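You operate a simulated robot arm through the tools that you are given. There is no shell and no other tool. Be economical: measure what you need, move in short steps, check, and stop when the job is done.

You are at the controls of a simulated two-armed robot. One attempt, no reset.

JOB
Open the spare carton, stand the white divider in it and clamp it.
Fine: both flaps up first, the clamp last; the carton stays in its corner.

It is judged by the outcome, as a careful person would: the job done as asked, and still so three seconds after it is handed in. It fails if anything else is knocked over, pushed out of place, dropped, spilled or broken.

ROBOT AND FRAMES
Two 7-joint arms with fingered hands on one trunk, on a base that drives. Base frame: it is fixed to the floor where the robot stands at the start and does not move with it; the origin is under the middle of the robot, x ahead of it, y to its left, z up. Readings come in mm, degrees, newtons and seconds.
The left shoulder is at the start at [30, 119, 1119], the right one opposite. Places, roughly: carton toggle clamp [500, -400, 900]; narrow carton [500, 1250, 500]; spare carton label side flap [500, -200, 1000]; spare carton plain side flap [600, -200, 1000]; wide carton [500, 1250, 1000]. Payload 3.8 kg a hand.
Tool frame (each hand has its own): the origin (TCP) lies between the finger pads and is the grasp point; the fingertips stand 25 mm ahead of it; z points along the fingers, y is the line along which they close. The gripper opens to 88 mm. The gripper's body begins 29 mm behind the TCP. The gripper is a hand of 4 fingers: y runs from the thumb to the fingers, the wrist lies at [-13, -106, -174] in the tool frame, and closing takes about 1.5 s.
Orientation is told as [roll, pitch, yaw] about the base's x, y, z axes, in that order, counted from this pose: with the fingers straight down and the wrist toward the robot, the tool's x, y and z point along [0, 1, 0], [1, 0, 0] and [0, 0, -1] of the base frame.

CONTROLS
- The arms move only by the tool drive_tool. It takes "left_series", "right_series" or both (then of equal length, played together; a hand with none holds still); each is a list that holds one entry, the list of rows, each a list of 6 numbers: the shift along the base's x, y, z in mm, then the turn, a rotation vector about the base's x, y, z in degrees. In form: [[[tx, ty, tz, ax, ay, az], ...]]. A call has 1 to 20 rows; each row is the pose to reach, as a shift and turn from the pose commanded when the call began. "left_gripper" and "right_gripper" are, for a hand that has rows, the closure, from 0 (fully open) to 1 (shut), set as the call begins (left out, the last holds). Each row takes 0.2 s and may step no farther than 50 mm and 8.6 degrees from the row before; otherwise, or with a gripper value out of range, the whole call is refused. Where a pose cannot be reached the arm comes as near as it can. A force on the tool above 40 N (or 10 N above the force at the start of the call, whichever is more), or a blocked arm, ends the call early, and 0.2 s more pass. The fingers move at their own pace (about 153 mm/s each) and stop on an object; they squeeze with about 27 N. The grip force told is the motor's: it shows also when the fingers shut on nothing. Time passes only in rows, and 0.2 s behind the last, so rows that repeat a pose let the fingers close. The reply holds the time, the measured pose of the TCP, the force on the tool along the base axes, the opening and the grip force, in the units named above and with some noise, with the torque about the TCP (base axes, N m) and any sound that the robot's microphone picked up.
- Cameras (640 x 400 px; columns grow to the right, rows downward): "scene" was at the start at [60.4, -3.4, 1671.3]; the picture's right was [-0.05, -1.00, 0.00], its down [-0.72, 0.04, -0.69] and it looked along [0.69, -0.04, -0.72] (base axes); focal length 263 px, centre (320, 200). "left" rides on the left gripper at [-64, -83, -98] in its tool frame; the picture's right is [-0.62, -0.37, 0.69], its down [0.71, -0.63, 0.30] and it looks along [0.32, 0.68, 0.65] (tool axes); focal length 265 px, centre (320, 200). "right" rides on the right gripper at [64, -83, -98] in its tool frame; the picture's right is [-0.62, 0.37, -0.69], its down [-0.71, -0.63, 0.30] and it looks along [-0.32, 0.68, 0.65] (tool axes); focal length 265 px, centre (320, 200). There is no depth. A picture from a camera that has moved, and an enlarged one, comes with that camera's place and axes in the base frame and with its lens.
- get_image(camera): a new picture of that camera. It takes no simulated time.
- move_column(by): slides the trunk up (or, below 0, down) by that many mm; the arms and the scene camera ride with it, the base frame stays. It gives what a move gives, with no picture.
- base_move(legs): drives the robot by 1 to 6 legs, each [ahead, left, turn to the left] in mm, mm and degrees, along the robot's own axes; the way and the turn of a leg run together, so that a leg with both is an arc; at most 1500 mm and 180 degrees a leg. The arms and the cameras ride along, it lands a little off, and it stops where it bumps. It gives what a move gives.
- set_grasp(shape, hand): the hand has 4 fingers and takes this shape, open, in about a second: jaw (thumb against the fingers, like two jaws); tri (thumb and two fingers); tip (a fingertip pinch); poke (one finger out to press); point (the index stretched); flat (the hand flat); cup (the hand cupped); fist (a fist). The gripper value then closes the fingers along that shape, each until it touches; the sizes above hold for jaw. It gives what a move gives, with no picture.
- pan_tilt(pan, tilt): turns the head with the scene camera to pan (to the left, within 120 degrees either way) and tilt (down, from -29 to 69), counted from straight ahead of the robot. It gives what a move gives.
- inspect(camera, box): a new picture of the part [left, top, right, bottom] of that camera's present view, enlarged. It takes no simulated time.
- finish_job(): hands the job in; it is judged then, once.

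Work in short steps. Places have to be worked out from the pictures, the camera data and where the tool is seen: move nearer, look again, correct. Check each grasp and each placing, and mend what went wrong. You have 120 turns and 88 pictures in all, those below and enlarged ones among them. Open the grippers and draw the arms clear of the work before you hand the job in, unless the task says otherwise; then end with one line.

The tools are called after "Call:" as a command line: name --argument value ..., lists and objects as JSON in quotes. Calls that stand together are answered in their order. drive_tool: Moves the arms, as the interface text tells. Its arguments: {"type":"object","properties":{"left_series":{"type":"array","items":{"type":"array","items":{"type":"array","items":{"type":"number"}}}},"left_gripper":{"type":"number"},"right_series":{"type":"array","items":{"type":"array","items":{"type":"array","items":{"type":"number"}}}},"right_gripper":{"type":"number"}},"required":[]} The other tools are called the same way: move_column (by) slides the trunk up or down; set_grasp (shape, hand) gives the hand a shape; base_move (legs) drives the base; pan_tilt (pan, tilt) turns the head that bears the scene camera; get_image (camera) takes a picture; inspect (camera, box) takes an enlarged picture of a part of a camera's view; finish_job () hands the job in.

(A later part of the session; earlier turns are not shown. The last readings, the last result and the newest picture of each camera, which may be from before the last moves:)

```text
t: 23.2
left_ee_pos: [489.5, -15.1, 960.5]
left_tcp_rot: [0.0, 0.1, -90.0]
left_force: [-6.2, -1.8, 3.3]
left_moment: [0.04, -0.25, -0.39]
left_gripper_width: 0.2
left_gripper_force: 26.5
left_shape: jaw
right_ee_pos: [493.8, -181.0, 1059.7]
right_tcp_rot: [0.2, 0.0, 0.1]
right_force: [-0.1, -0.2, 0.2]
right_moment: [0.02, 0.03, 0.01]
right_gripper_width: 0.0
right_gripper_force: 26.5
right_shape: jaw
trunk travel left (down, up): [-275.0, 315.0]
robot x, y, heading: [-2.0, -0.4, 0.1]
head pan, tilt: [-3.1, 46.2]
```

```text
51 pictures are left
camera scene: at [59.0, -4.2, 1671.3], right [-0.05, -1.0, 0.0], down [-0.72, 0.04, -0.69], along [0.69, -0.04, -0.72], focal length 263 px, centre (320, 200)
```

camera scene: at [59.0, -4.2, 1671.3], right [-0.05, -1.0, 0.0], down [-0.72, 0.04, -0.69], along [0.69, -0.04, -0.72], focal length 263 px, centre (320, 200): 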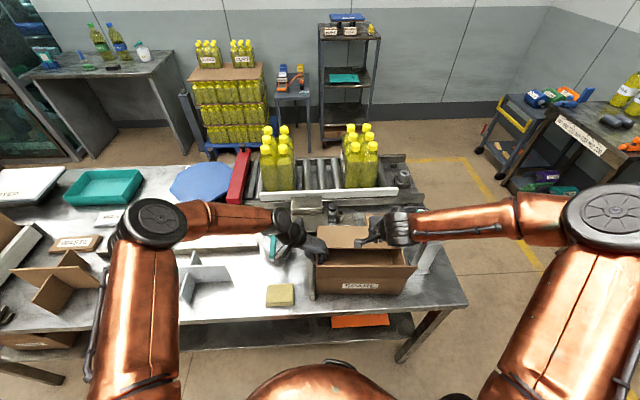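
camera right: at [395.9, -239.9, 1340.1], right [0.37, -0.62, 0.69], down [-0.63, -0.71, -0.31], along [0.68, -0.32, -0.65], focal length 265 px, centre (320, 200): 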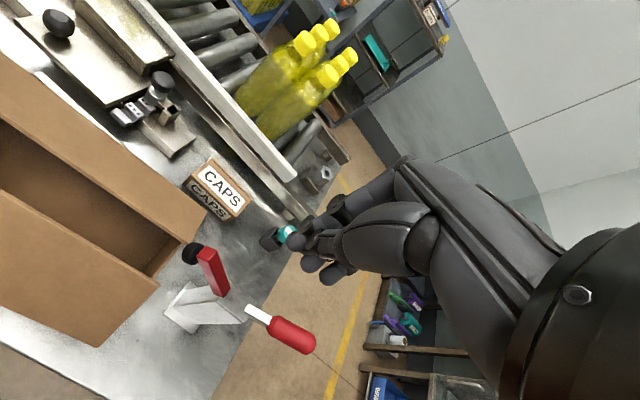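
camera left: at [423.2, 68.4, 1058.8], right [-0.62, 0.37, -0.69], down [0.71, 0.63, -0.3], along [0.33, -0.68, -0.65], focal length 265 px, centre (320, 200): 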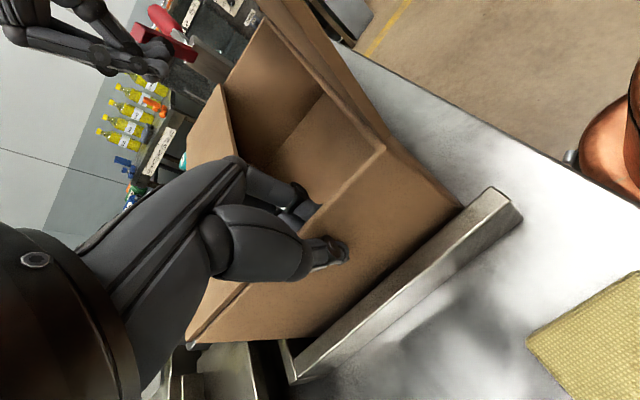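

The near flap stays up, just past vertical. Now I push the far flap away with the right hand, carton still gripped.

Call:
drive_tool --right_series '[[[25, 0, -10, 0, 0, 0], [45, 0, -15, 0, 0, 0], [60, 0, -15, 0, 0, 0], [72, 0, -14, 0, 0, 0], [84, 0, -12, 0, 0, 0], [92, 0, -12, 0, 0, 0]]]' --right_gripper 1

Call:
get_image --camera "scene"

Call:
get_image --camera "left"

```text
t: 24.6
left_ee_pos: [487.3, -15.0, 958.7]
left_tcp_rot: [0.1, 0.1, -90.0]
left_force: [-5.5, -3.3, 2.8]
left_moment: [-0.02, -0.22, -0.37]
left_gripper_width: 0.2
left_gripper_force: 27.1
left_shape: jaw
right_ee_pos: [584.9, -179.0, 1046.9]
right_tcp_rot: [0.3, 0.0, 0.0]
right_force: [0.1, -0.6, -0.4]
right_moment: [0.0, -0.02, 0.03]
right_gripper_width: 0.1
right_gripper_force: 26.7
right_shape: jaw
trunk travel left (down, up): [-275.0, 315.0]
robot x, y, heading: [-0.3, 2.5, -0.0]
head pan, tilt: [-3.1, 46.2]
```

```text
50 pictures are left
camera scene: at [59.3, -3.8, 1671.3], right [-0.05, -1.0, 0.0], down [-0.72, 0.04, -0.69], along [0.69, -0.04, -0.72], focal length 263 px, centre (320, 200)
```

scene: 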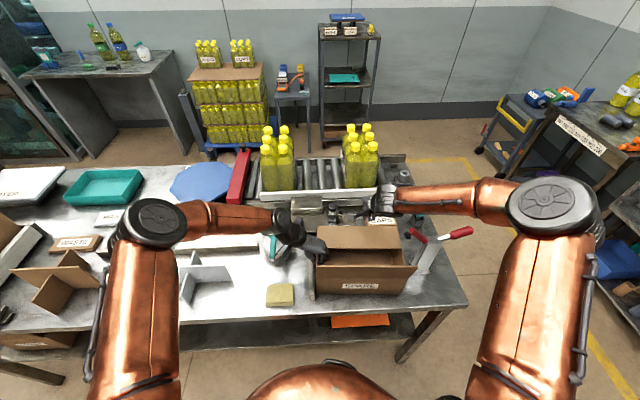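

```text
49 pictures are left
camera left: at [423.2, 68.6, 1058.7], right [-0.62, 0.37, -0.69], down [0.71, 0.63, -0.3], along [0.32, -0.68, -0.65], focal length 265 px, centre (320, 200)
```

left: 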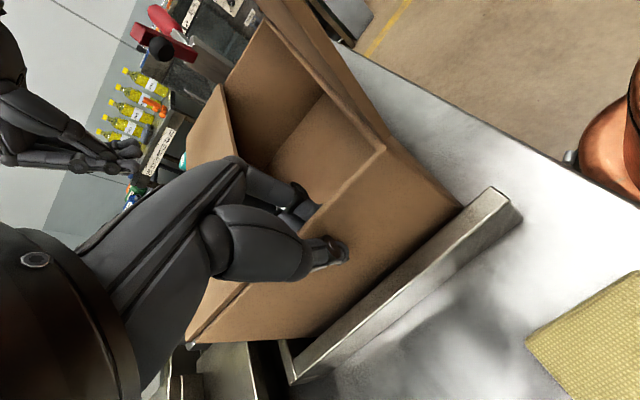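

The right hand reached x≈585 without force; I need to see whether the flap is beyond or under it, so I zoom in.

Call:
inspect --camera "scene" --box '[290, 180, 450, 305]'

Call:
get_image --camera "right"

```text
3.20 times, centred on (370, 242) of scene
camera zoom: at [59.3, -3.8, 1671.3], right [-0.05, -1.0, 0.0], down [-0.72, 0.04, -0.69], along [0.69, -0.04, -0.72], focal length 841 px, centre (160, 64)
```

zoom: 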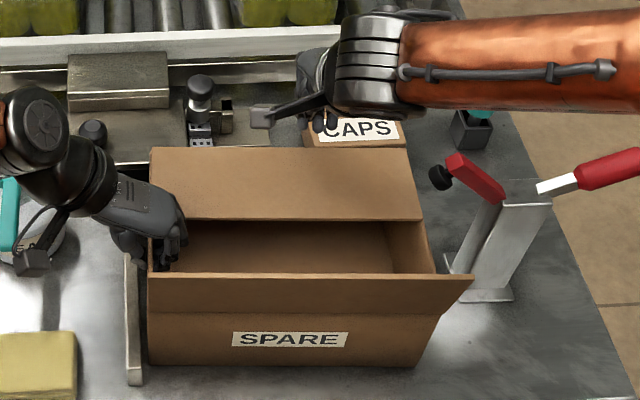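

```text
47 pictures are left
camera right: at [500.8, -117.2, 1146.1], right [0.37, -0.62, 0.69], down [-0.63, -0.71, -0.31], along [0.68, -0.32, -0.65], focal length 265 px, centre (320, 200)
```

right: 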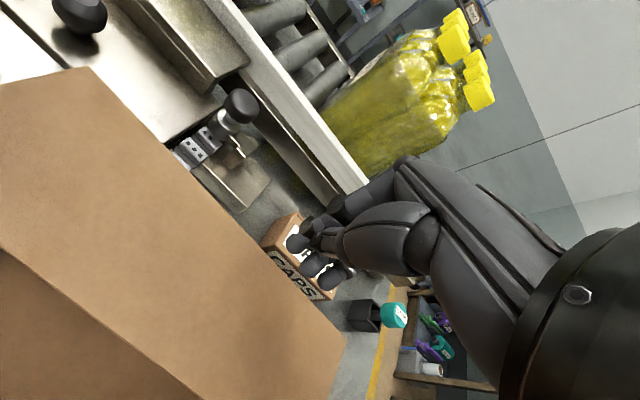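

The zoom shows the near flap up (tip ≈(410,1056)), but the far flap has gone down flat (tip edge ≈ x 518 at rim height). I'll hook it from beneath through the opening: first raise the right hand and yaw it 90° so its wrist points to the right, clear of the near flap.

Call:
drive_tool --right_series '[[[0, 0, 40, 0, 0, 0], [-5, 0, 85, 0, 0, 8], [-15, 0, 125, 0, 0, 16], [-30, 5, 140, 0, 0, 24], [-45, 10, 140, 0, 0, 32], [-60, 15, 140, 0, 0, 40], [-75, 20, 140, 0, 0, 48], [-85, 25, 140, 0, 0, 56], [-95, 29, 140, 0, 0, 64], [-100, 29, 140, 0, 0, 72], [-100, 29, 140, 0, 0, 80], [-100, 29, 140, 0, 0, 88], [-100, 29, 140, 0, 0, 90], [-100, 29, 140, 0, 0, 90]]]' --right_gripper 1

Call:
drive_tool --right_series '[[[0, 0, -8, 0, -8, 0], [0, 0, -16, 0, -16, 0], [0, 0, -24, 0, -24, 0], [0, 0, -32, 0, -32, 0], [0, 0, -40, 0, -35, 0], [0, 0, -40, 0, -35, 0]]]' --right_gripper 1

Call:
get_image --camera "scene"

Call:
get_image --camera "right"

```text
t: 27.6
left_ee_pos: [487.4, -14.8, 960.3]
left_tcp_rot: [0.0, 0.0, -90.0]
left_force: [-5.3, -2.0, 2.5]
left_moment: [0.0, -0.22, -0.39]
left_gripper_width: 0.0
left_gripper_force: 27.3
left_shape: jaw
right_ee_pos: [484.0, -150.6, 1187.0]
right_tcp_rot: [0.0, 0.1, 90.1]
right_force: [0.9, 0.1, 1.9]
right_moment: [-0.02, -0.02, 0.01]
right_gripper_width: 0.0
right_gripper_force: 27.1
right_shape: jaw
trunk travel left (down, up): [-275.0, 315.0]
robot x, y, heading: [-0.1, -0.8, -0.1]
head pan, tilt: [-3.1, 46.2]
```

```text
t: 29.0
left_ee_pos: [487.7, -14.7, 959.9]
left_tcp_rot: [0.1, 0.0, -90.0]
left_force: [-5.5, -2.0, 1.9]
left_moment: [-0.03, -0.2, -0.35]
left_gripper_width: 0.0
left_gripper_force: 27.1
left_shape: jaw
right_ee_pos: [484.7, -151.5, 1146.9]
right_tcp_rot: [-35.1, 0.0, 90.0]
right_force: [-0.6, -0.3, -0.3]
right_moment: [0.02, 0.05, 0.0]
right_gripper_width: 0.0
right_gripper_force: 26.5
right_shape: jaw
trunk travel left (down, up): [-275.0, 315.0]
robot x, y, heading: [-1.0, 0.5, 0.0]
head pan, tilt: [-3.1, 46.2]
```

```text
46 pictures are left
camera scene: at [59.2, -3.8, 1671.3], right [-0.05, -1.0, 0.0], down [-0.72, 0.04, -0.69], along [0.69, -0.04, -0.72], focal length 263 px, centre (320, 200)
```

scene: 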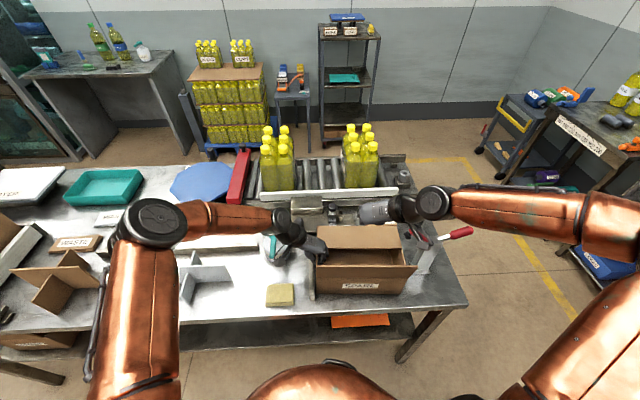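

```text
45 pictures are left
camera right: at [376.7, -235.3, 1191.4], right [0.11, 0.37, 0.92], down [0.76, -0.63, 0.16], along [0.64, 0.68, -0.35], focal length 265 px, centre (320, 200)
```

right: 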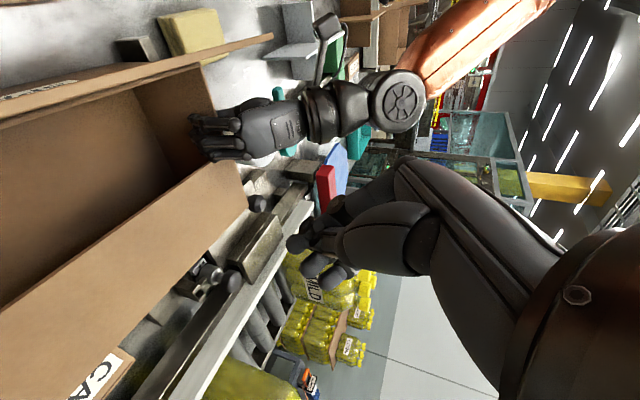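

The far flap lies near-flat with its edge at x≈515–520 near y=-150. I lower the tilted fingers through the opening at x≈478.

Call:
drive_tool --right_series '[[[-4, 0, -40, 0, 0, 0], [-7, 0, -80, 0, 0, 0], [-7, 0, -115, 0, 0, 0], [-7, 0, -145, 0, 0, 0], [-7, 0, -165, 0, 0, 0], [-7, 0, -178, 0, 0, 0]]]' --right_gripper 1

Call:
get_image --camera "right"

Call:
get_image --camera "scene"

```text
t: 30.1
left_ee_pos: [487.5, -16.1, 959.4]
left_tcp_rot: [-0.1, 0.0, -90.3]
left_force: [-3.8, -0.8, 3.8]
left_moment: [-0.03, -0.2, -0.22]
left_gripper_width: 0.0
left_gripper_force: 26.4
left_shape: jaw
right_ee_pos: [478.5, -150.4, 995.9]
right_tcp_rot: [-35.3, -0.1, 89.9]
right_force: [0.4, -0.4, -0.2]
right_moment: [0.04, 0.02, 0.0]
right_gripper_width: 0.1
right_gripper_force: 26.4
right_shape: jaw
trunk travel left (down, up): [-275.0, 315.0]
robot x, y, heading: [-1.0, -2.1, -0.2]
head pan, tilt: [-3.1, 46.2]
stopped in row 5 (right hand): the force on the tool passed its limit (the readings are from after the stop); the commanded pose is now the measured one
```

```text
44 pictures are left
camera right: at [370.8, -235.3, 1040.3], right [0.11, 0.37, 0.92], down [0.76, -0.63, 0.16], along [0.64, 0.68, -0.35], focal length 265 px, centre (320, 200)
```

right: 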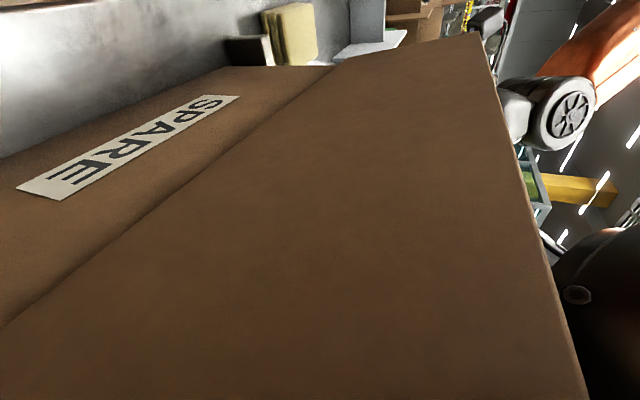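

```text
43 pictures are left
camera scene: at [60.3, -3.5, 1671.2], right [-0.06, -1.0, 0.0], down [-0.72, 0.04, -0.69], along [0.69, -0.04, -0.72], focal length 263 px, centre (320, 200)
```

scene: 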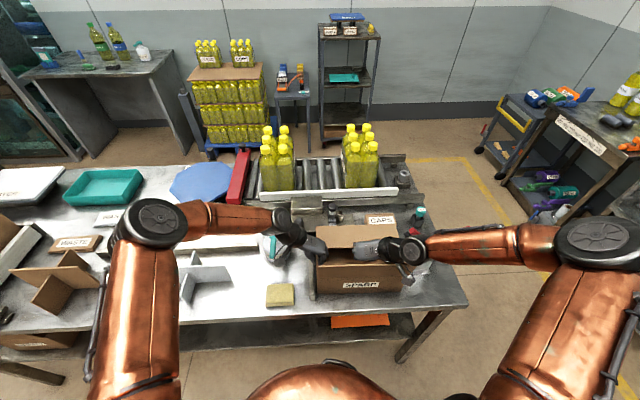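

The tilt put the wrist camera against the near flap. I lift straight back up and look.

Call:
drive_tool --right_series '[[[0, 0, 30, 0, 0, 0], [0, 0, 70, 0, 0, 0], [0, 0, 115, 0, 0, 0], [0, 0, 150, 0, 0, 0]]]' --right_gripper 1

Call:
drive_tool --right_series '[[[5, 0, 0, 0, 8, 0], [15, 0, 0, 0, 16, 0], [23, 0, 0, 0, 25, 0], [23, 0, 0, 0, 25, 0]]]' --right_gripper 1

Call:
inspect --camera "scene" --box '[290, 180, 450, 305]'

Call:
get_image --camera "right"

```text
t: 31.1
left_ee_pos: [488.8, -13.7, 960.0]
left_tcp_rot: [0.0, 0.1, -90.1]
left_force: [-4.5, -2.7, 2.6]
left_moment: [-0.05, -0.24, -0.28]
left_gripper_width: 0.2
left_gripper_force: 26.7
left_shape: jaw
right_ee_pos: [481.2, -151.2, 1149.8]
right_tcp_rot: [-35.3, 0.0, 90.1]
right_force: [0.5, 0.6, -1.0]
right_moment: [-0.02, 0.02, 0.02]
right_gripper_width: 0.0
right_gripper_force: 26.6
right_shape: jaw
trunk travel left (down, up): [-275.0, 315.0]
robot x, y, heading: [-2.2, 0.5, 0.1]
head pan, tilt: [-3.1, 46.2]
```

```text
refused: row 3 steps farther than a row can; nothing moved
```

```text
3.20 times, centred on (370, 242) of scene
camera zoom: at [59.1, -3.6, 1671.3], right [-0.06, -1.0, 0.0], down [-0.72, 0.04, -0.69], along [0.69, -0.04, -0.72], focal length 841 px, centre (160, 64)
```

zoom: 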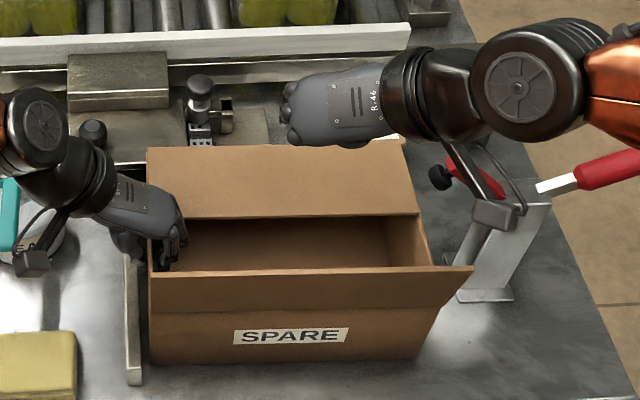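

```text
41 pictures are left
camera right: at [372.0, -235.6, 1193.1], right [0.11, 0.37, 0.92], down [0.76, -0.63, 0.16], along [0.64, 0.68, -0.35], focal length 265 px, centre (320, 200)
```

right: 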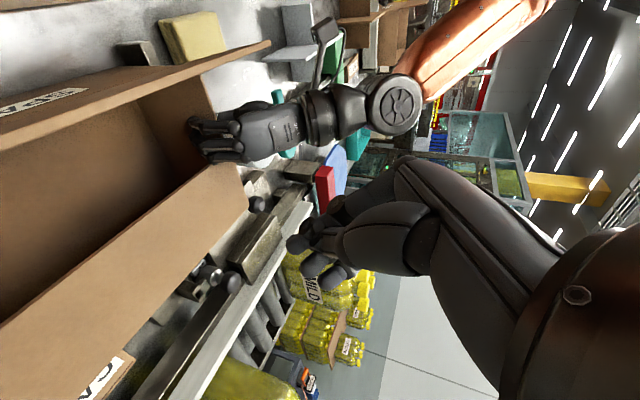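

Near flap is still up; far flap still flat. I reduce the tilt to 10° and set x≈503 before going down again.

Call:
drive_tool --right_series '[[[5, 0, 0, 0, 8, 0], [12, 0, 0, 0, 16, 0], [18, 0, 0, 0, 24, 0], [22, 0, 0, 0, 25, 0], [22, 0, -30, 0, 25, 0], [22, 0, -70, 0, 25, 0], [22, 0, -110, 0, 25, 0], [22, 0, -140, 0, 25, 0]]]' --right_gripper 1

Call:
get_image --camera "left"

Call:
get_image --camera "right"

```text
t: 32.9
left_ee_pos: [487.5, -14.3, 958.5]
left_tcp_rot: [0.0, 0.1, -90.1]
left_force: [-4.8, -1.3, 2.8]
left_moment: [-0.06, -0.21, -0.28]
left_gripper_width: 0.0
left_gripper_force: 26.9
left_shape: jaw
right_ee_pos: [503.7, -150.3, 1008.4]
right_tcp_rot: [-10.3, -0.1, 90.0]
right_force: [-1.0, -0.6, 0.2]
right_moment: [-0.01, 0.01, 0.0]
right_gripper_width: 0.0
right_gripper_force: 26.4
right_shape: jaw
trunk travel left (down, up): [-275.0, 315.0]
robot x, y, heading: [2.1, 3.5, 0.0]
head pan, tilt: [-3.1, 46.2]
```

```text
40 pictures are left
camera left: at [423.0, 68.8, 1058.1], right [-0.62, 0.37, -0.69], down [0.71, 0.63, -0.3], along [0.32, -0.68, -0.65], focal length 265 px, centre (320, 200)
```

left: 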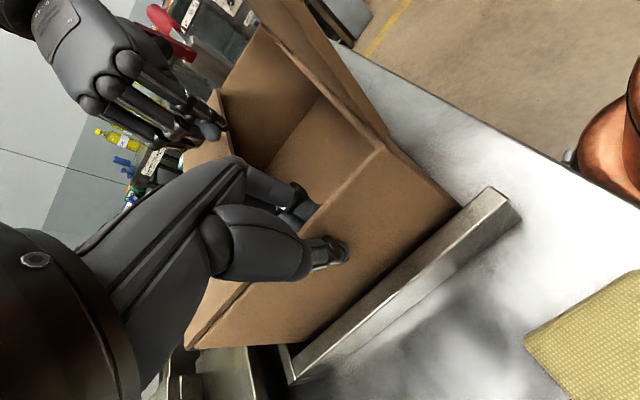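

```text
39 pictures are left
camera right: at [422.4, -235.0, 1094.6], right [0.49, 0.37, 0.79], down [0.76, -0.63, -0.17], along [0.44, 0.68, -0.58], focal length 265 px, centre (320, 200)
```

right: 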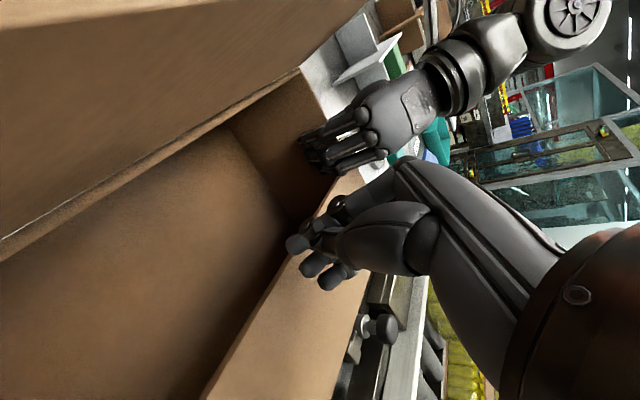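

The fingertips lie over the flap edge by ~15 mm, and the wrist camera limits how far back I can go. I raise, yaw 28° more so the wrist camera clears the near flap, tilt a bit more, and set x≈482.

Call:
drive_tool --right_series '[[[-5, 0, 30, 0, 0, 0], [-10, 0, 60, 0, 0, 7], [-15, 0, 90, 0, 0, 14], [-20, 0, 90, 0, 0, 21], [-22, 0, 90, 0, 0, 28], [-22, 0, 90, 0, 0, 28]]]' --right_gripper 1

Call:
drive_tool --right_series '[[[0, 0, 0, 0, -7, 0], [0, 0, 0, 0, -12, 0], [0, 0, -30, 0, -12, 0], [0, 0, -60, 0, -12, 0], [0, 0, -80, 0, -12, 0], [0, 0, -80, 0, -12, 0]]]' --right_gripper 1

Call:
get_image --camera "right"

Call:
get_image --camera "scene"

```text
t: 34.3
left_ee_pos: [488.0, -14.2, 958.4]
left_tcp_rot: [0.0, 0.1, -90.2]
left_force: [-5.3, -0.9, 3.8]
left_moment: [-0.05, -0.18, -0.26]
left_gripper_width: 0.0
left_gripper_force: 26.8
left_shape: jaw
right_ee_pos: [479.3, -150.8, 1096.7]
right_tcp_rot: [-10.4, 0.1, 118.0]
right_force: [-0.3, -0.1, 0.5]
right_moment: [-0.01, -0.01, -0.01]
right_gripper_width: 0.0
right_gripper_force: 26.8
right_shape: jaw
trunk travel left (down, up): [-275.0, 315.0]
robot x, y, heading: [2.0, 0.7, -0.1]
head pan, tilt: [-3.1, 46.2]
```

```text
t: 35.7
left_ee_pos: [487.2, -15.0, 959.9]
left_tcp_rot: [0.0, 0.1, -90.1]
left_force: [-6.3, -1.7, 3.1]
left_moment: [-0.02, -0.24, -0.27]
left_gripper_width: 0.1
left_gripper_force: 27.3
left_shape: jaw
right_ee_pos: [478.4, -151.3, 1018.4]
right_tcp_rot: [-21.1, 5.6, 117.5]
right_force: [-0.1, -0.8, 0.6]
right_moment: [0.0, -0.02, -0.03]
right_gripper_width: 0.2
right_gripper_force: 27.4
right_shape: jaw
trunk travel left (down, up): [-275.0, 315.0]
robot x, y, heading: [-1.4, 0.2, 0.2]
head pan, tilt: [-3.1, 46.2]
```

```text
38 pictures are left
camera right: at [429.8, -263.8, 1095.6], right [0.09, 0.55, 0.83], down [0.98, -0.2, 0.03], along [0.18, 0.81, -0.56], focal length 265 px, centre (320, 200)
```

right: 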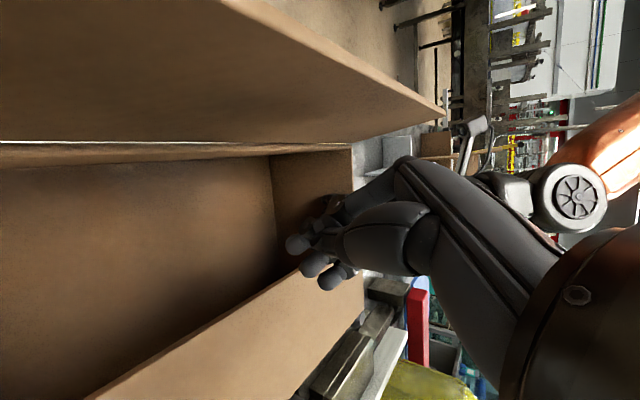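

```text
37 pictures are left
camera scene: at [59.3, -3.6, 1671.3], right [-0.06, -1.0, 0.0], down [-0.72, 0.04, -0.69], along [0.69, -0.04, -0.72], focal length 263 px, centre (320, 200)
```

scene: 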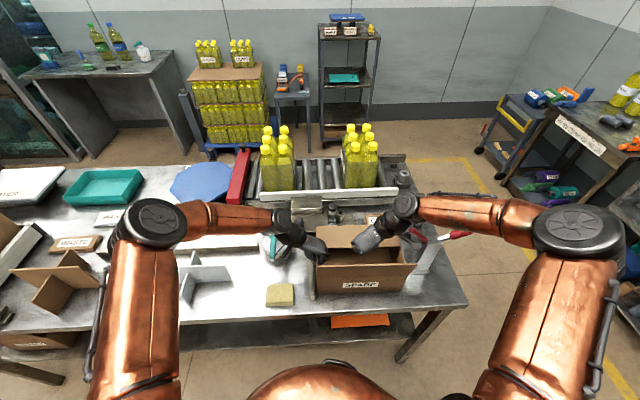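

The extra fingers spread over the flap edge (x≈512). A single stretched finger would fit better, so I raise a bit and set the right hand to "point".

Call:
drive_tool --right_series '[[[-5, 0, 30, 0, 0, 0], [-10, 0, 60, 0, 0, 0]]]' --right_gripper 0

Call:
set_grasp --hand "right" --shape "point"

Call:
get_image --camera "right"

```text
t: 36.3
left_ee_pos: [488.0, -13.6, 959.0]
left_tcp_rot: [0.1, 0.1, -90.0]
left_force: [-5.8, -2.0, 4.0]
left_moment: [-0.07, -0.19, -0.23]
left_gripper_width: 0.0
left_gripper_force: 27.0
left_shape: jaw
right_ee_pos: [468.8, -153.4, 1079.4]
right_tcp_rot: [-20.9, 5.5, 117.6]
right_force: [1.1, 0.7, 0.4]
right_moment: [-0.02, -0.01, -0.02]
right_gripper_width: 87.9
right_gripper_force: 0.0
right_shape: jaw
trunk travel left (down, up): [-275.0, 315.0]
robot x, y, heading: [-0.8, -2.1, 0.2]
head pan, tilt: [-3.1, 46.2]
```

```text
t: 37.2
left_ee_pos: [487.2, -13.5, 958.9]
left_tcp_rot: [0.0, 0.1, -90.1]
left_force: [-5.1, -1.8, 3.1]
left_moment: [-0.07, -0.19, -0.25]
left_gripper_width: 0.0
left_gripper_force: 27.1
left_shape: jaw
right_ee_pos: [467.7, -152.3, 1079.2]
right_tcp_rot: [-20.9, 5.5, 117.5]
right_force: [0.0, 0.0, 0.2]
right_moment: [0.03, -0.02, -0.01]
right_gripper_width: 80.7
right_gripper_force: 0.0
right_shape: point
trunk travel left (down, up): [-275.0, 315.0]
robot x, y, heading: [1.6, 3.5, 0.0]
head pan, tilt: [-3.1, 46.2]
```

```text
36 pictures are left
camera right: at [419.2, -265.5, 1155.7], right [0.09, 0.55, 0.83], down [0.98, -0.2, 0.03], along [0.18, 0.81, -0.56], focal length 265 px, centre (320, 200)
```

right: 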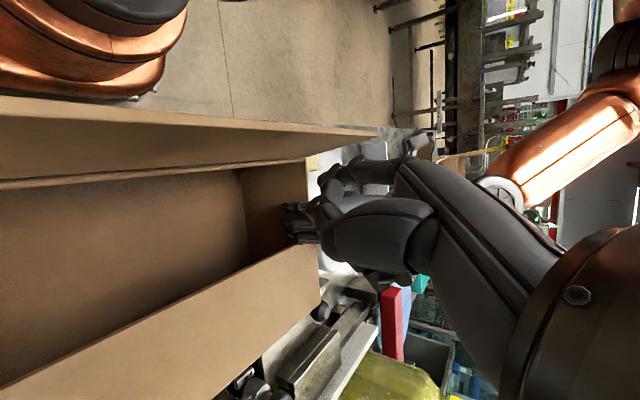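

I close the other fingers along this shape to see the stretched index clearly.

Call:
drive_tool --right_series '[[[0, 0, 0, 0, 0, 0], [0, 0, 0, 0, 0, 0], [0, 0, 0, 0, 0, 0], [0, 0, 0, 0, 0, 0], [0, 0, 0, 0, 0, 0]]]' --right_gripper 1

Call:
inspect --camera "right" --box '[220, 100, 540, 300]'

```text
t: 38.4
left_ee_pos: [488.3, -14.2, 959.8]
left_tcp_rot: [0.0, 0.2, -90.1]
left_force: [-5.7, -1.3, 4.2]
left_moment: [-0.08, -0.17, -0.23]
left_gripper_width: 0.0
left_gripper_force: 26.7
left_shape: jaw
right_ee_pos: [467.5, -153.6, 1078.9]
right_tcp_rot: [-20.8, 5.7, 117.5]
right_force: [0.0, 0.0, -1.0]
right_moment: [0.0, -0.01, 0.0]
right_gripper_width: 80.6
right_gripper_force: 0.0
right_shape: point
trunk travel left (down, up): [-275.0, 315.0]
robot x, y, heading: [-1.7, 3.5, 0.2]
head pan, tilt: [-3.1, 46.2]
```

```text
2.00 times, centred on (380, 200) of right
camera zoom: at [419.2, -265.5, 1155.9], right [0.09, 0.55, 0.83], down [0.98, -0.2, 0.03], along [0.18, 0.81, -0.56], focal length 531 px, centre (200, 200)
```

zoom: 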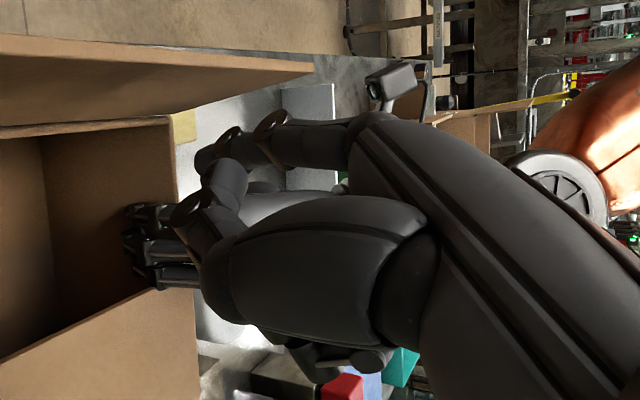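

"Point" doesn't protrude usefully. I return to the jaw and yaw further (to ~143°), so that the fingers line up along the flap edge and the wrist camera stays away from the near flap.

Call:
set_grasp --hand "right" --shape "jaw"

Call:
drive_tool --right_series '[[[0, 0, 10, 0, 0, 0], [0, 0, 20, 0, 0, 6], [0, 0, 20, 0, 0, 12], [0, 0, 20, 0, 0, 18], [0, 0, 20, 0, 0, 25], [0, 0, 20, 0, 0, 25], [0, 0, 20, 0, 0, 25]]]' --right_gripper 1

Call:
get_image --camera "right"

```text
t: 39.3
left_ee_pos: [488.3, -14.3, 958.6]
left_tcp_rot: [0.0, 0.1, -90.1]
left_force: [-4.8, -1.1, 3.0]
left_moment: [-0.07, -0.19, -0.26]
left_gripper_width: 0.0
left_gripper_force: 27.0
left_shape: jaw
right_ee_pos: [467.9, -152.2, 1079.4]
right_tcp_rot: [-20.9, 5.6, 117.4]
right_force: [0.7, 0.0, 1.1]
right_moment: [-0.02, 0.02, 0.01]
right_gripper_width: 87.5
right_gripper_force: 0.0
right_shape: jaw
trunk travel left (down, up): [-275.0, 315.0]
robot x, y, heading: [-0.2, -1.6, -0.1]
head pan, tilt: [-3.1, 46.2]
```

```text
t: 40.9
left_ee_pos: [488.1, -14.3, 959.4]
left_tcp_rot: [0.0, 0.1, -90.1]
left_force: [-5.4, -2.2, 2.6]
left_moment: [-0.06, -0.15, -0.28]
left_gripper_width: 0.0
left_gripper_force: 27.1
left_shape: jaw
right_ee_pos: [468.3, -150.8, 1098.0]
right_tcp_rot: [-20.9, 5.5, 142.5]
right_force: [0.5, 0.8, -0.6]
right_moment: [-0.03, -0.02, 0.02]
right_gripper_width: 0.0
right_gripper_force: 27.4
right_shape: jaw
trunk travel left (down, up): [-275.0, 315.0]
robot x, y, heading: [0.4, 0.8, -0.1]
head pan, tilt: [-3.1, 46.2]
```

```text
34 pictures are left
camera right: at [471.2, -273.4, 1175.3], right [-0.16, 0.54, 0.83], down [0.97, 0.23, 0.03], along [-0.18, 0.81, -0.56], focal length 265 px, centre (320, 200)
```

right: 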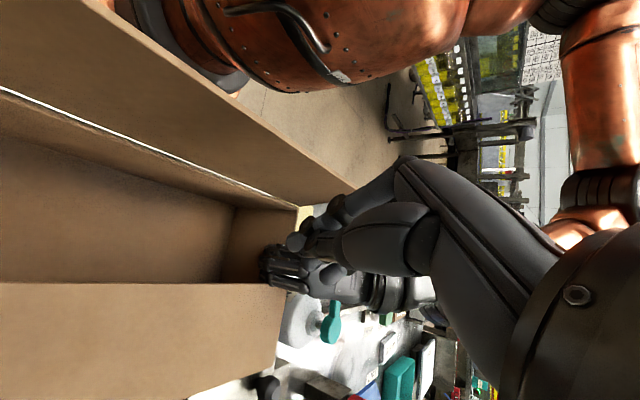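

Reached. I turn the tilt fully toward +x (away) and lower to just above the rim at x≈478.

Call:
drive_tool --right_series '[[[3, 0, 0, -5, -5, 0], [6, 0, 0, -10, -9, 0], [10, 0, 0, -14, -12, 0], [10, 0, -30, -14, -12, 0], [10, 0, -60, -14, -12, 0], [10, 0, -90, -14, -12, 0], [10, 0, -105, -14, -12, 0]]]' --right_gripper 1

Call:
get_image --camera "right"

Call:
get_image --camera "scene"

```text
t: 42.5
left_ee_pos: [487.5, -14.4, 958.4]
left_tcp_rot: [0.0, 0.2, -89.9]
left_force: [-5.4, -1.6, 2.2]
left_moment: [-0.03, -0.15, -0.27]
left_gripper_width: 0.2
left_gripper_force: 26.7
left_shape: jaw
right_ee_pos: [480.0, -149.4, 991.3]
right_tcp_rot: [-16.9, 23.6, 143.5]
right_force: [1.4, -1.1, 0.0]
right_moment: [0.02, 0.0, -0.05]
right_gripper_width: 0.2
right_gripper_force: 27.1
right_shape: jaw
trunk travel left (down, up): [-275.0, 315.0]
robot x, y, heading: [-1.0, 1.2, -0.1]
head pan, tilt: [-3.1, 46.2]
```

```text
33 pictures are left
camera right: at [463.9, -250.9, 1093.6], right [-0.31, 0.72, 0.62], down [0.95, 0.26, 0.18], along [-0.03, 0.65, -0.76], focal length 265 px, centre (320, 200)
```

right: 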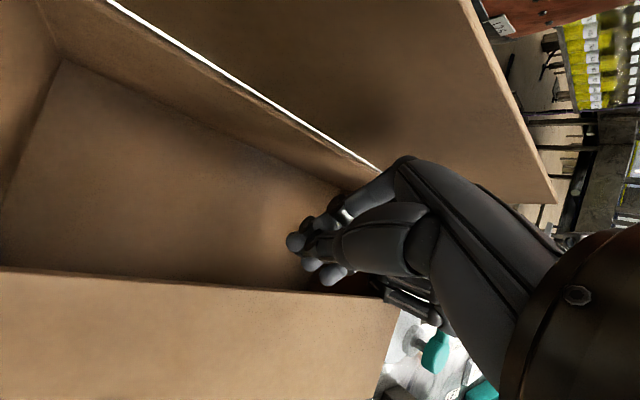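

```text
32 pictures are left
camera scene: at [59.3, -3.7, 1671.3], right [-0.06, -1.0, 0.0], down [-0.72, 0.04, -0.69], along [0.69, -0.04, -0.72], focal length 263 px, centre (320, 200)
```

scene: 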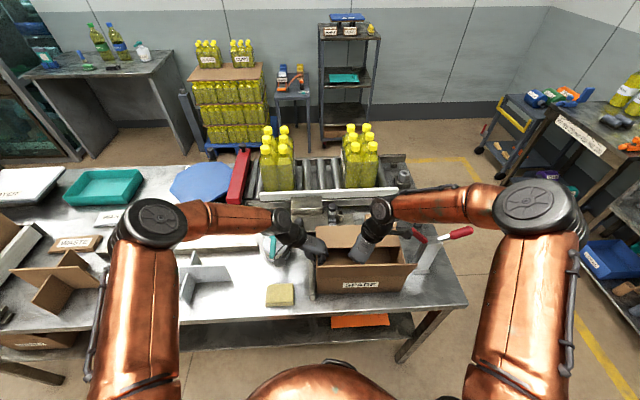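

All fingertips are clear of the flap edge (x≈515). I go down 28 mm inside, slide under the flap, then lift.

Call:
drive_tool --right_series '[[[0, 0, -14, 0, 0, 0], [0, 0, -28, 0, 0, 0], [8, 0, -28, 0, 0, 0], [15, 0, -28, 0, 0, 0], [21, 0, -26, 0, 0, 0], [23, 0, -16, 0, 0, 0], [25, 0, -4, 0, 0, 0]]]' --right_gripper 1

Call:
get_image --camera "right"

```text
t: 44.1
left_ee_pos: [488.5, -14.6, 958.7]
left_tcp_rot: [0.0, 0.1, -90.0]
left_force: [-3.8, -2.8, 3.1]
left_moment: [-0.09, 0.01, -0.08]
left_gripper_width: 0.0
left_gripper_force: 26.9
left_shape: jaw
right_ee_pos: [504.7, -150.1, 989.2]
right_tcp_rot: [-16.9, 23.6, 143.5]
right_force: [-1.4, -0.2, -0.6]
right_moment: [-0.03, 0.02, 0.04]
right_gripper_width: 0.0
right_gripper_force: 26.9
right_shape: jaw
trunk travel left (down, up): [-275.0, 315.0]
robot x, y, heading: [0.6, -2.6, -0.2]
head pan, tilt: [-3.1, 46.2]
```

```text
31 pictures are left
camera right: at [489.7, -251.3, 1092.2], right [-0.31, 0.72, 0.63], down [0.95, 0.26, 0.18], along [-0.04, 0.65, -0.76], focal length 265 px, centre (320, 200)
```

right: 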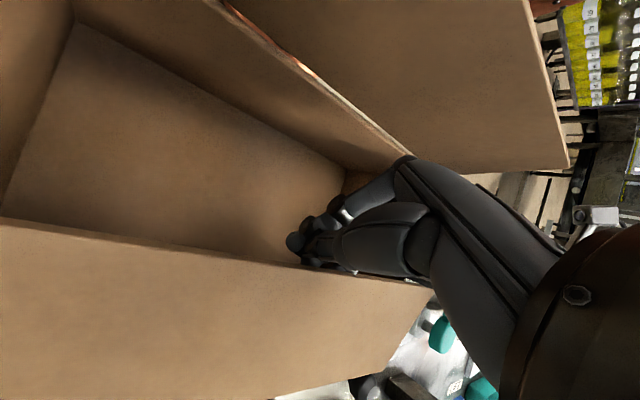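

The fingers are under the flap and it is rising. I follow the arc up and away.

Call:
drive_tool --right_series '[[[2, 0, 12, 0, 0, 0], [5, 0, 24, 0, 0, 0], [11, 0, 35, 0, 0, 0], [20, 0, 44, 0, 0, 0], [30, 0, 50, 0, 0, 0], [41, 0, 54, 0, 0, 0], [53, 0, 56, 0, 0, 0]]]' --right_gripper 1

Call:
get_image --camera "right"

Call:
get_image --camera "left"

```text
t: 45.7
left_ee_pos: [488.6, -14.0, 958.8]
left_tcp_rot: [0.0, 0.2, -90.1]
left_force: [-2.0, -2.4, 5.1]
left_moment: [-0.06, 0.03, -0.07]
left_gripper_width: 0.1
left_gripper_force: 27.1
left_shape: jaw
right_ee_pos: [558.8, -148.7, 1044.6]
right_tcp_rot: [-17.0, 23.5, 143.4]
right_force: [-0.3, 0.6, -0.2]
right_moment: [-0.01, 0.03, 0.0]
right_gripper_width: 0.0
right_gripper_force: 27.1
right_shape: jaw
trunk travel left (down, up): [-275.0, 315.0]
robot x, y, heading: [-0.1, -3.3, 0.0]
head pan, tilt: [-3.1, 46.2]
```

```text
30 pictures are left
camera right: at [541.9, -250.8, 1147.2], right [-0.31, 0.72, 0.63], down [0.95, 0.26, 0.17], along [-0.04, 0.65, -0.76], focal length 265 px, centre (320, 200)
```

right: 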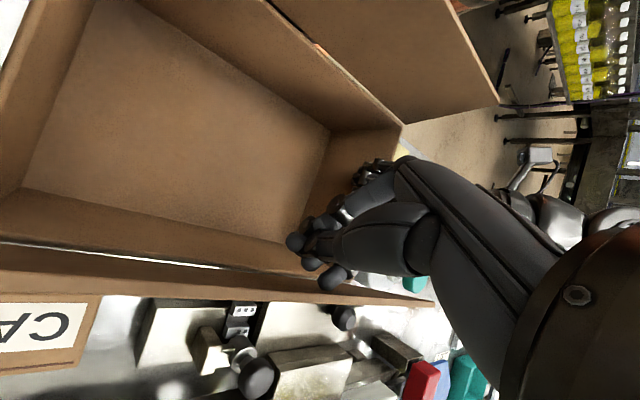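

```text
29 pictures are left
camera left: at [423.4, 68.8, 1058.0], right [-0.62, 0.37, -0.69], down [0.71, 0.63, -0.3], along [0.32, -0.68, -0.65], focal length 265 px, centre (320, 200)
```

left: 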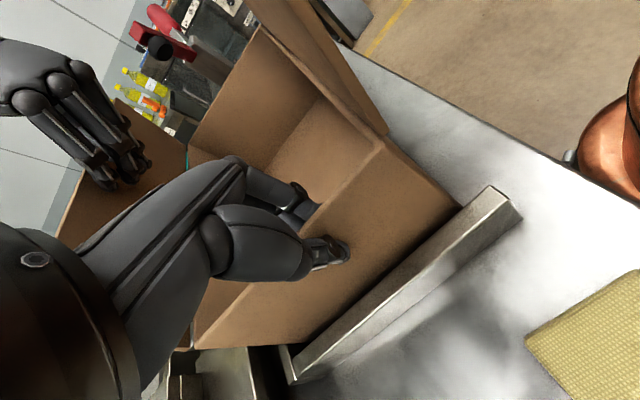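

The far flap is up too. I push it slightly further to be vertical or just past.

Call:
drive_tool --right_series '[[[8, 0, 0, 0, 0, 0], [14, 0, 0, 0, 0, 0], [20, 0, 0, 0, 0, 0], [0, 0, 10, 0, 0, 0], [-40, 0, 50, 0, 0, 0], [-40, -30, 95, 0, 0, 0], [-40, -70, 120, 0, 0, 0], [-40, -110, 120, 0, 0, 0]]]' --right_gripper 1

Call:
inspect --camera "scene" --box '[290, 180, 450, 305]'

```text
refused: row 5 steps farther than a row can; nothing moved
```

```text
3.20 times, centred on (370, 242) of scene
camera zoom: at [59.8, -3.6, 1671.3], right [-0.06, -1.0, 0.0], down [-0.72, 0.04, -0.69], along [0.69, -0.04, -0.72], focal length 841 px, centre (160, 64)
```

zoom: 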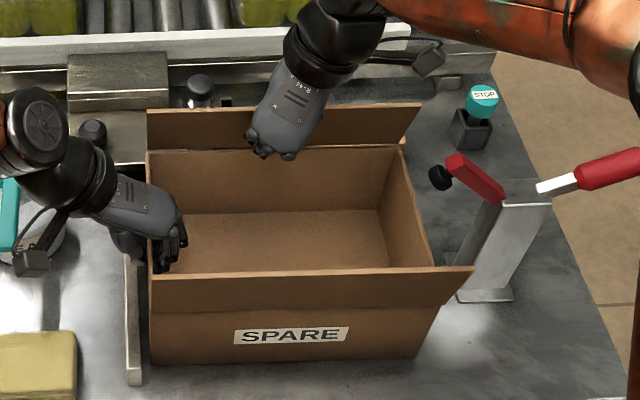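

Both flaps are now up (far one ≈87–90°). I nudge it a little more and withdraw the right hand up and away to the right.

Call:
drive_tool --right_series '[[[8, 0, 0, 0, 0, 0], [16, 0, 0, 0, 0, 0], [24, 0, 0, 0, 0, 0], [0, 0, 10, 0, 0, 0], [-25, 0, 40, 0, 0, 0], [-35, -20, 80, 0, 0, 0], [-40, -50, 110, 0, 0, 0], [-40, -90, 130, 0, 0, 0]]]' --right_gripper 1

Call:
drive_tool --left_series '[[[0, 0, 0, 0, 0, 0], [0, 0, 0, 0, 0, 0], [0, 0, 0, 0, 0, 0], [0, 0, 15, 0, 0, 0], [0, 0, 40, 0, 0, 0], [0, 0, 80, 0, 0, 0], [0, 0, 125, 0, 0, 0], [0, 0, 170, 0, 0, 0]]]' --left_gripper 0.45

Call:
get_image --camera "scene"

```text
t: 47.5
left_ee_pos: [488.6, -14.0, 959.4]
left_tcp_rot: [0.0, 0.1, -90.0]
left_force: [-2.0, -1.1, 4.5]
left_moment: [-0.1, 0.01, -0.08]
left_gripper_width: 0.0
left_gripper_force: 26.9
left_shape: jaw
right_ee_pos: [515.0, -242.6, 1172.9]
right_tcp_rot: [-17.0, 23.6, 143.5]
right_force: [-0.2, -0.1, 0.1]
right_moment: [-0.01, -0.02, 0.0]
right_gripper_width: 0.1
right_gripper_force: 26.9
right_shape: jaw
trunk travel left (down, up): [-275.0, 315.0]
robot x, y, heading: [1.7, -2.7, 0.0]
head pan, tilt: [-3.1, 46.2]
```

```text
t: 49.3
left_ee_pos: [488.6, -14.8, 1127.5]
left_tcp_rot: [0.0, 0.1, -90.1]
left_force: [-0.2, 0.2, 0.2]
left_moment: [-0.02, 0.0, 0.0]
left_gripper_width: 47.7
left_gripper_force: 0.0
left_shape: jaw
right_ee_pos: [515.7, -242.9, 1172.0]
right_tcp_rot: [-16.9, 23.6, 143.5]
right_force: [-0.1, -0.1, 0.7]
right_moment: [-0.03, 0.01, -0.03]
right_gripper_width: 0.0
right_gripper_force: 27.1
right_shape: jaw
trunk travel left (down, up): [-275.0, 315.0]
robot x, y, heading: [-1.3, 2.5, -0.4]
head pan, tilt: [-3.1, 46.2]
```

```text
27 pictures are left
camera scene: at [59.8, -3.6, 1671.3], right [-0.06, -1.0, 0.0], down [-0.72, 0.04, -0.69], along [0.69, -0.04, -0.72], focal length 263 px, centre (320, 200)
```

scene: 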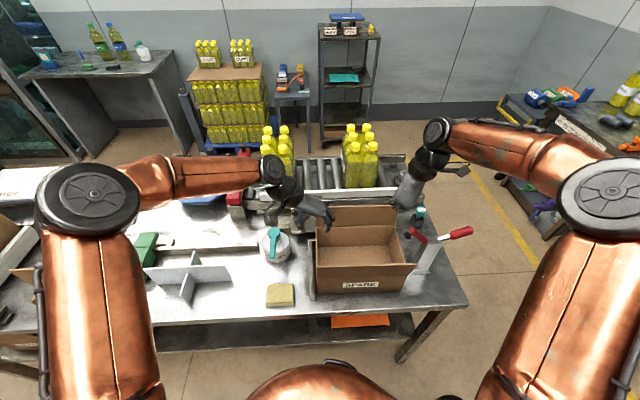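

Both flaps stay up and the carton is in its corner. I raise the right hand out of the way, then drive the base 400 mm to the left for the divider.

Call:
drive_tool --right_series '[[[-15, 0, 40, 0, 0, 0], [-30, 0, 80, 0, 0, 0], [-50, 0, 120, 0, 0, 0], [-70, 0, 150, 0, 0, 0]]]' --right_gripper 1 --left_series '[[[0, 0, 15, 0, 0, 0], [0, 0, 30, 0, 0, 0], [0, 0, 45, 0, 0, 0], [0, 0, 60, 0, 0, 0]]]' --left_gripper 0.3

Call:
base_move --legs '[[0, 404, 0]]'

Call:
get_image --camera "scene"

Call:
get_image --camera "left"

```text
t: 50.3
left_ee_pos: [487.4, -14.7, 1189.0]
left_tcp_rot: [0.1, 0.0, -90.0]
left_force: [-0.7, -0.2, 0.0]
left_moment: [-0.02, -0.03, -0.01]
left_gripper_width: 61.7
left_gripper_force: 0.2
left_shape: jaw
right_ee_pos: [444.7, -241.8, 1321.9]
right_tcp_rot: [-16.8, 23.6, 143.6]
right_force: [0.0, -0.1, -0.3]
right_moment: [0.01, -0.03, -0.04]
right_gripper_width: 0.1
right_gripper_force: 26.9
right_shape: jaw
trunk travel left (down, up): [-275.0, 315.0]
robot x, y, heading: [-2.3, -1.9, 0.0]
head pan, tilt: [-3.1, 46.2]
```

```text
t: 52.9
left_ee_pos: [490.2, 388.1, 1187.8]
left_tcp_rot: [-0.1, -0.1, -90.5]
left_force: [0.4, -0.5, -0.2]
left_moment: [-0.01, -0.01, 0.04]
left_gripper_width: 61.4
left_gripper_force: 0.1
left_shape: jaw
right_ee_pos: [445.2, 159.6, 1321.7]
right_tcp_rot: [-16.9, 23.6, 142.9]
right_force: [-0.2, 1.2, 0.6]
right_moment: [-0.01, 0.02, 0.02]
right_gripper_width: 0.2
right_gripper_force: 26.5
right_shape: jaw
trunk travel left (down, up): [-275.0, 315.0]
robot x, y, heading: [-0.6, 404.9, -0.6]
head pan, tilt: [-3.1, 46.2]
```

```text
26 pictures are left
camera scene: at [62.4, 403.4, 1671.3], right [-0.06, -1.0, 0.0], down [-0.72, 0.05, -0.69], along [0.69, -0.04, -0.72], focal length 263 px, centre (320, 200)
```

scene: 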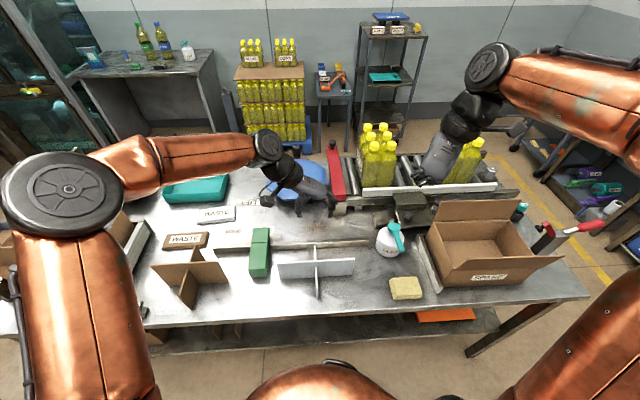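

```text
25 pictures are left
camera left: at [426.6, 471.5, 1287.1], right [-0.62, 0.37, -0.69], down [0.72, 0.62, -0.3], along [0.32, -0.69, -0.65], focal length 265 px, centre (320, 200)
```

left: 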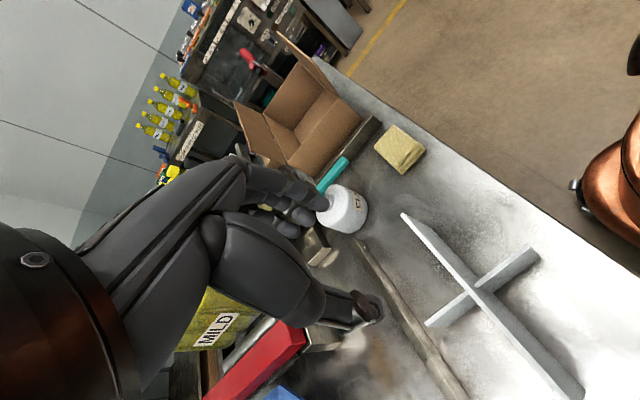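

I zoom on the divider to measure its place precisely.

Call:
inspect --camera "scene" --box '[240, 215, 400, 315]'

```text
4.00 times, centred on (320, 265) of scene
camera zoom: at [62.4, 403.4, 1671.3], right [-0.06, -1.0, 0.0], down [-0.72, 0.05, -0.69], along [0.69, -0.04, -0.72], focal length 1051 px, centre (320, -60)
```

zoom: 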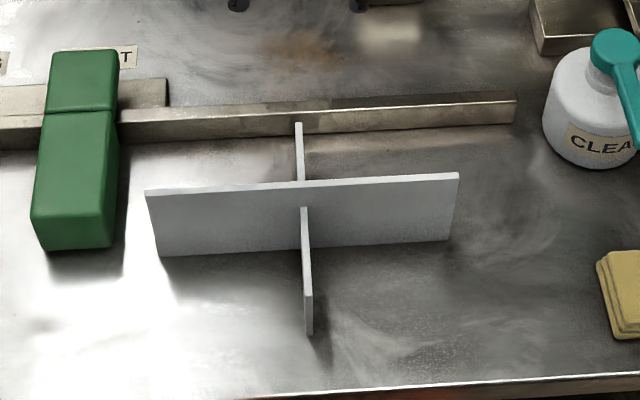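

Divider: long panel y 269–508 at x≈482 (top z≈967), short panel x 410–559 at y≈390 (top z≈932). I'll grip the short panel's far arm at x≈521; descending to z≈965 first.

Call:
drive_tool --left_series '[[[8, 0, -40, 0, 0, 0], [16, 1, -80, 0, 0, 0], [24, 1, -120, 0, 0, 0], [31, 2, -160, 0, 0, 0], [31, 2, -195, 0, 0, 0], [31, 2, -220, 0, 0, 0]]]' --left_gripper 0.3

Call:
get_image --camera "left"

```text
t: 54.2
left_ee_pos: [521.5, 389.4, 967.4]
left_tcp_rot: [0.0, 0.0, -90.5]
left_force: [0.8, -0.5, 0.5]
left_moment: [0.01, -0.04, -0.02]
left_gripper_width: 61.4
left_gripper_force: 0.0
left_shape: jaw
right_ee_pos: [445.3, 160.7, 1321.1]
right_tcp_rot: [-16.8, 23.5, 143.1]
right_force: [-0.3, -0.1, -0.7]
right_moment: [0.05, -0.03, 0.01]
right_gripper_width: 0.1
right_gripper_force: 27.0
right_shape: jaw
trunk travel left (down, up): [-275.0, 315.0]
robot x, y, heading: [2.6, 406.6, -0.4]
head pan, tilt: [-3.1, 46.2]
```

```text
23 pictures are left
camera left: at [457.9, 473.9, 1067.2], right [-0.62, 0.38, -0.69], down [0.72, 0.62, -0.3], along [0.32, -0.69, -0.65], focal length 265 px, centre (320, 200)
```

left: 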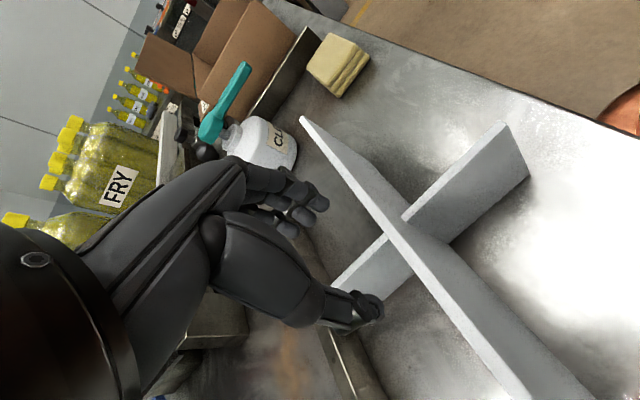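

The short panel's far arm runs between thumb and fingers. I lower 47 mm and close.

Call:
drive_tool --left_series '[[[0, 0, -20, 0, 0, 0], [0, 0, -38, 0, 0, 0], [0, 0, -47, 0, 0, 0]]]' --left_gripper 0.3

Call:
drive_tool --left_series '[[[0, 0, 0, 0, 0, 0], [0, 0, 0, 0, 0, 0], [0, 0, 0, 0, 0, 0], [0, 0, 0, 0, 0, 0], [0, 0, 0, 0, 0, 0]]]' --left_gripper 1

Call:
drive_tool --left_series '[[[0, 0, 10, 0, 0, 0], [0, 0, 25, 0, 0, 0], [0, 0, 40, 0, 0, 0], [0, 0, 40, 0, 0, 0]]]' --left_gripper 1

Call:
get_image --camera "left"

```text
t: 55.0
left_ee_pos: [521.6, 389.4, 919.5]
left_tcp_rot: [0.0, 0.0, -90.5]
left_force: [0.4, 0.5, 0.1]
left_moment: [-0.03, -0.01, -0.01]
left_gripper_width: 61.2
left_gripper_force: 0.0
left_shape: jaw
right_ee_pos: [446.8, 160.3, 1321.7]
right_tcp_rot: [-16.8, 23.7, 143.0]
right_force: [-0.2, -1.0, -0.1]
right_moment: [0.03, -0.03, 0.0]
right_gripper_width: 0.1
right_gripper_force: 26.7
right_shape: jaw
trunk travel left (down, up): [-275.0, 315.0]
robot x, y, heading: [3.3, 406.4, -0.8]
head pan, tilt: [-3.1, 46.2]
```

```text
t: 56.2
left_ee_pos: [522.0, 391.0, 921.0]
left_tcp_rot: [-0.1, 0.1, -90.5]
left_force: [-0.3, 0.7, -0.7]
left_moment: [-0.02, 0.04, -0.02]
left_gripper_width: 0.0
left_gripper_force: 26.9
left_shape: jaw
right_ee_pos: [445.4, 159.9, 1321.1]
right_tcp_rot: [-16.8, 23.6, 143.0]
right_force: [-1.2, -0.2, 0.6]
right_moment: [0.04, -0.04, 0.01]
right_gripper_width: 0.0
right_gripper_force: 27.3
right_shape: jaw
trunk travel left (down, up): [-275.0, 315.0]
robot x, y, heading: [0.2, 402.5, -0.5]
head pan, tilt: [-3.1, 46.2]
```

```text
t: 57.2
left_ee_pos: [522.4, 391.3, 960.7]
left_tcp_rot: [-0.1, 0.1, -90.5]
left_force: [-0.4, -0.7, -1.5]
left_moment: [0.02, 0.03, 0.02]
left_gripper_width: 0.0
left_gripper_force: 27.0
left_shape: jaw
right_ee_pos: [445.4, 160.8, 1321.6]
right_tcp_rot: [-16.8, 23.4, 143.0]
right_force: [0.7, 0.4, 0.2]
right_moment: [-0.01, 0.01, 0.01]
right_gripper_width: 0.2
right_gripper_force: 27.0
right_shape: jaw
trunk travel left (down, up): [-275.0, 315.0]
robot x, y, heading: [1.9, 405.9, -0.4]
head pan, tilt: [-3.1, 46.2]
```

```text
22 pictures are left
camera left: at [458.4, 473.7, 1059.0], right [-0.62, 0.37, -0.69], down [0.72, 0.62, -0.3], along [0.32, -0.69, -0.65], focal length 265 px, centre (320, 200)
```

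left: 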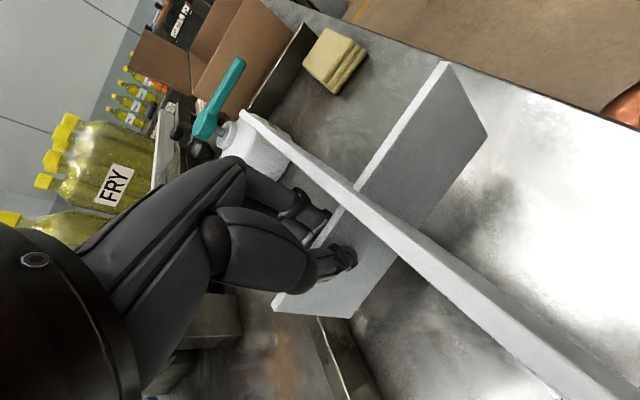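

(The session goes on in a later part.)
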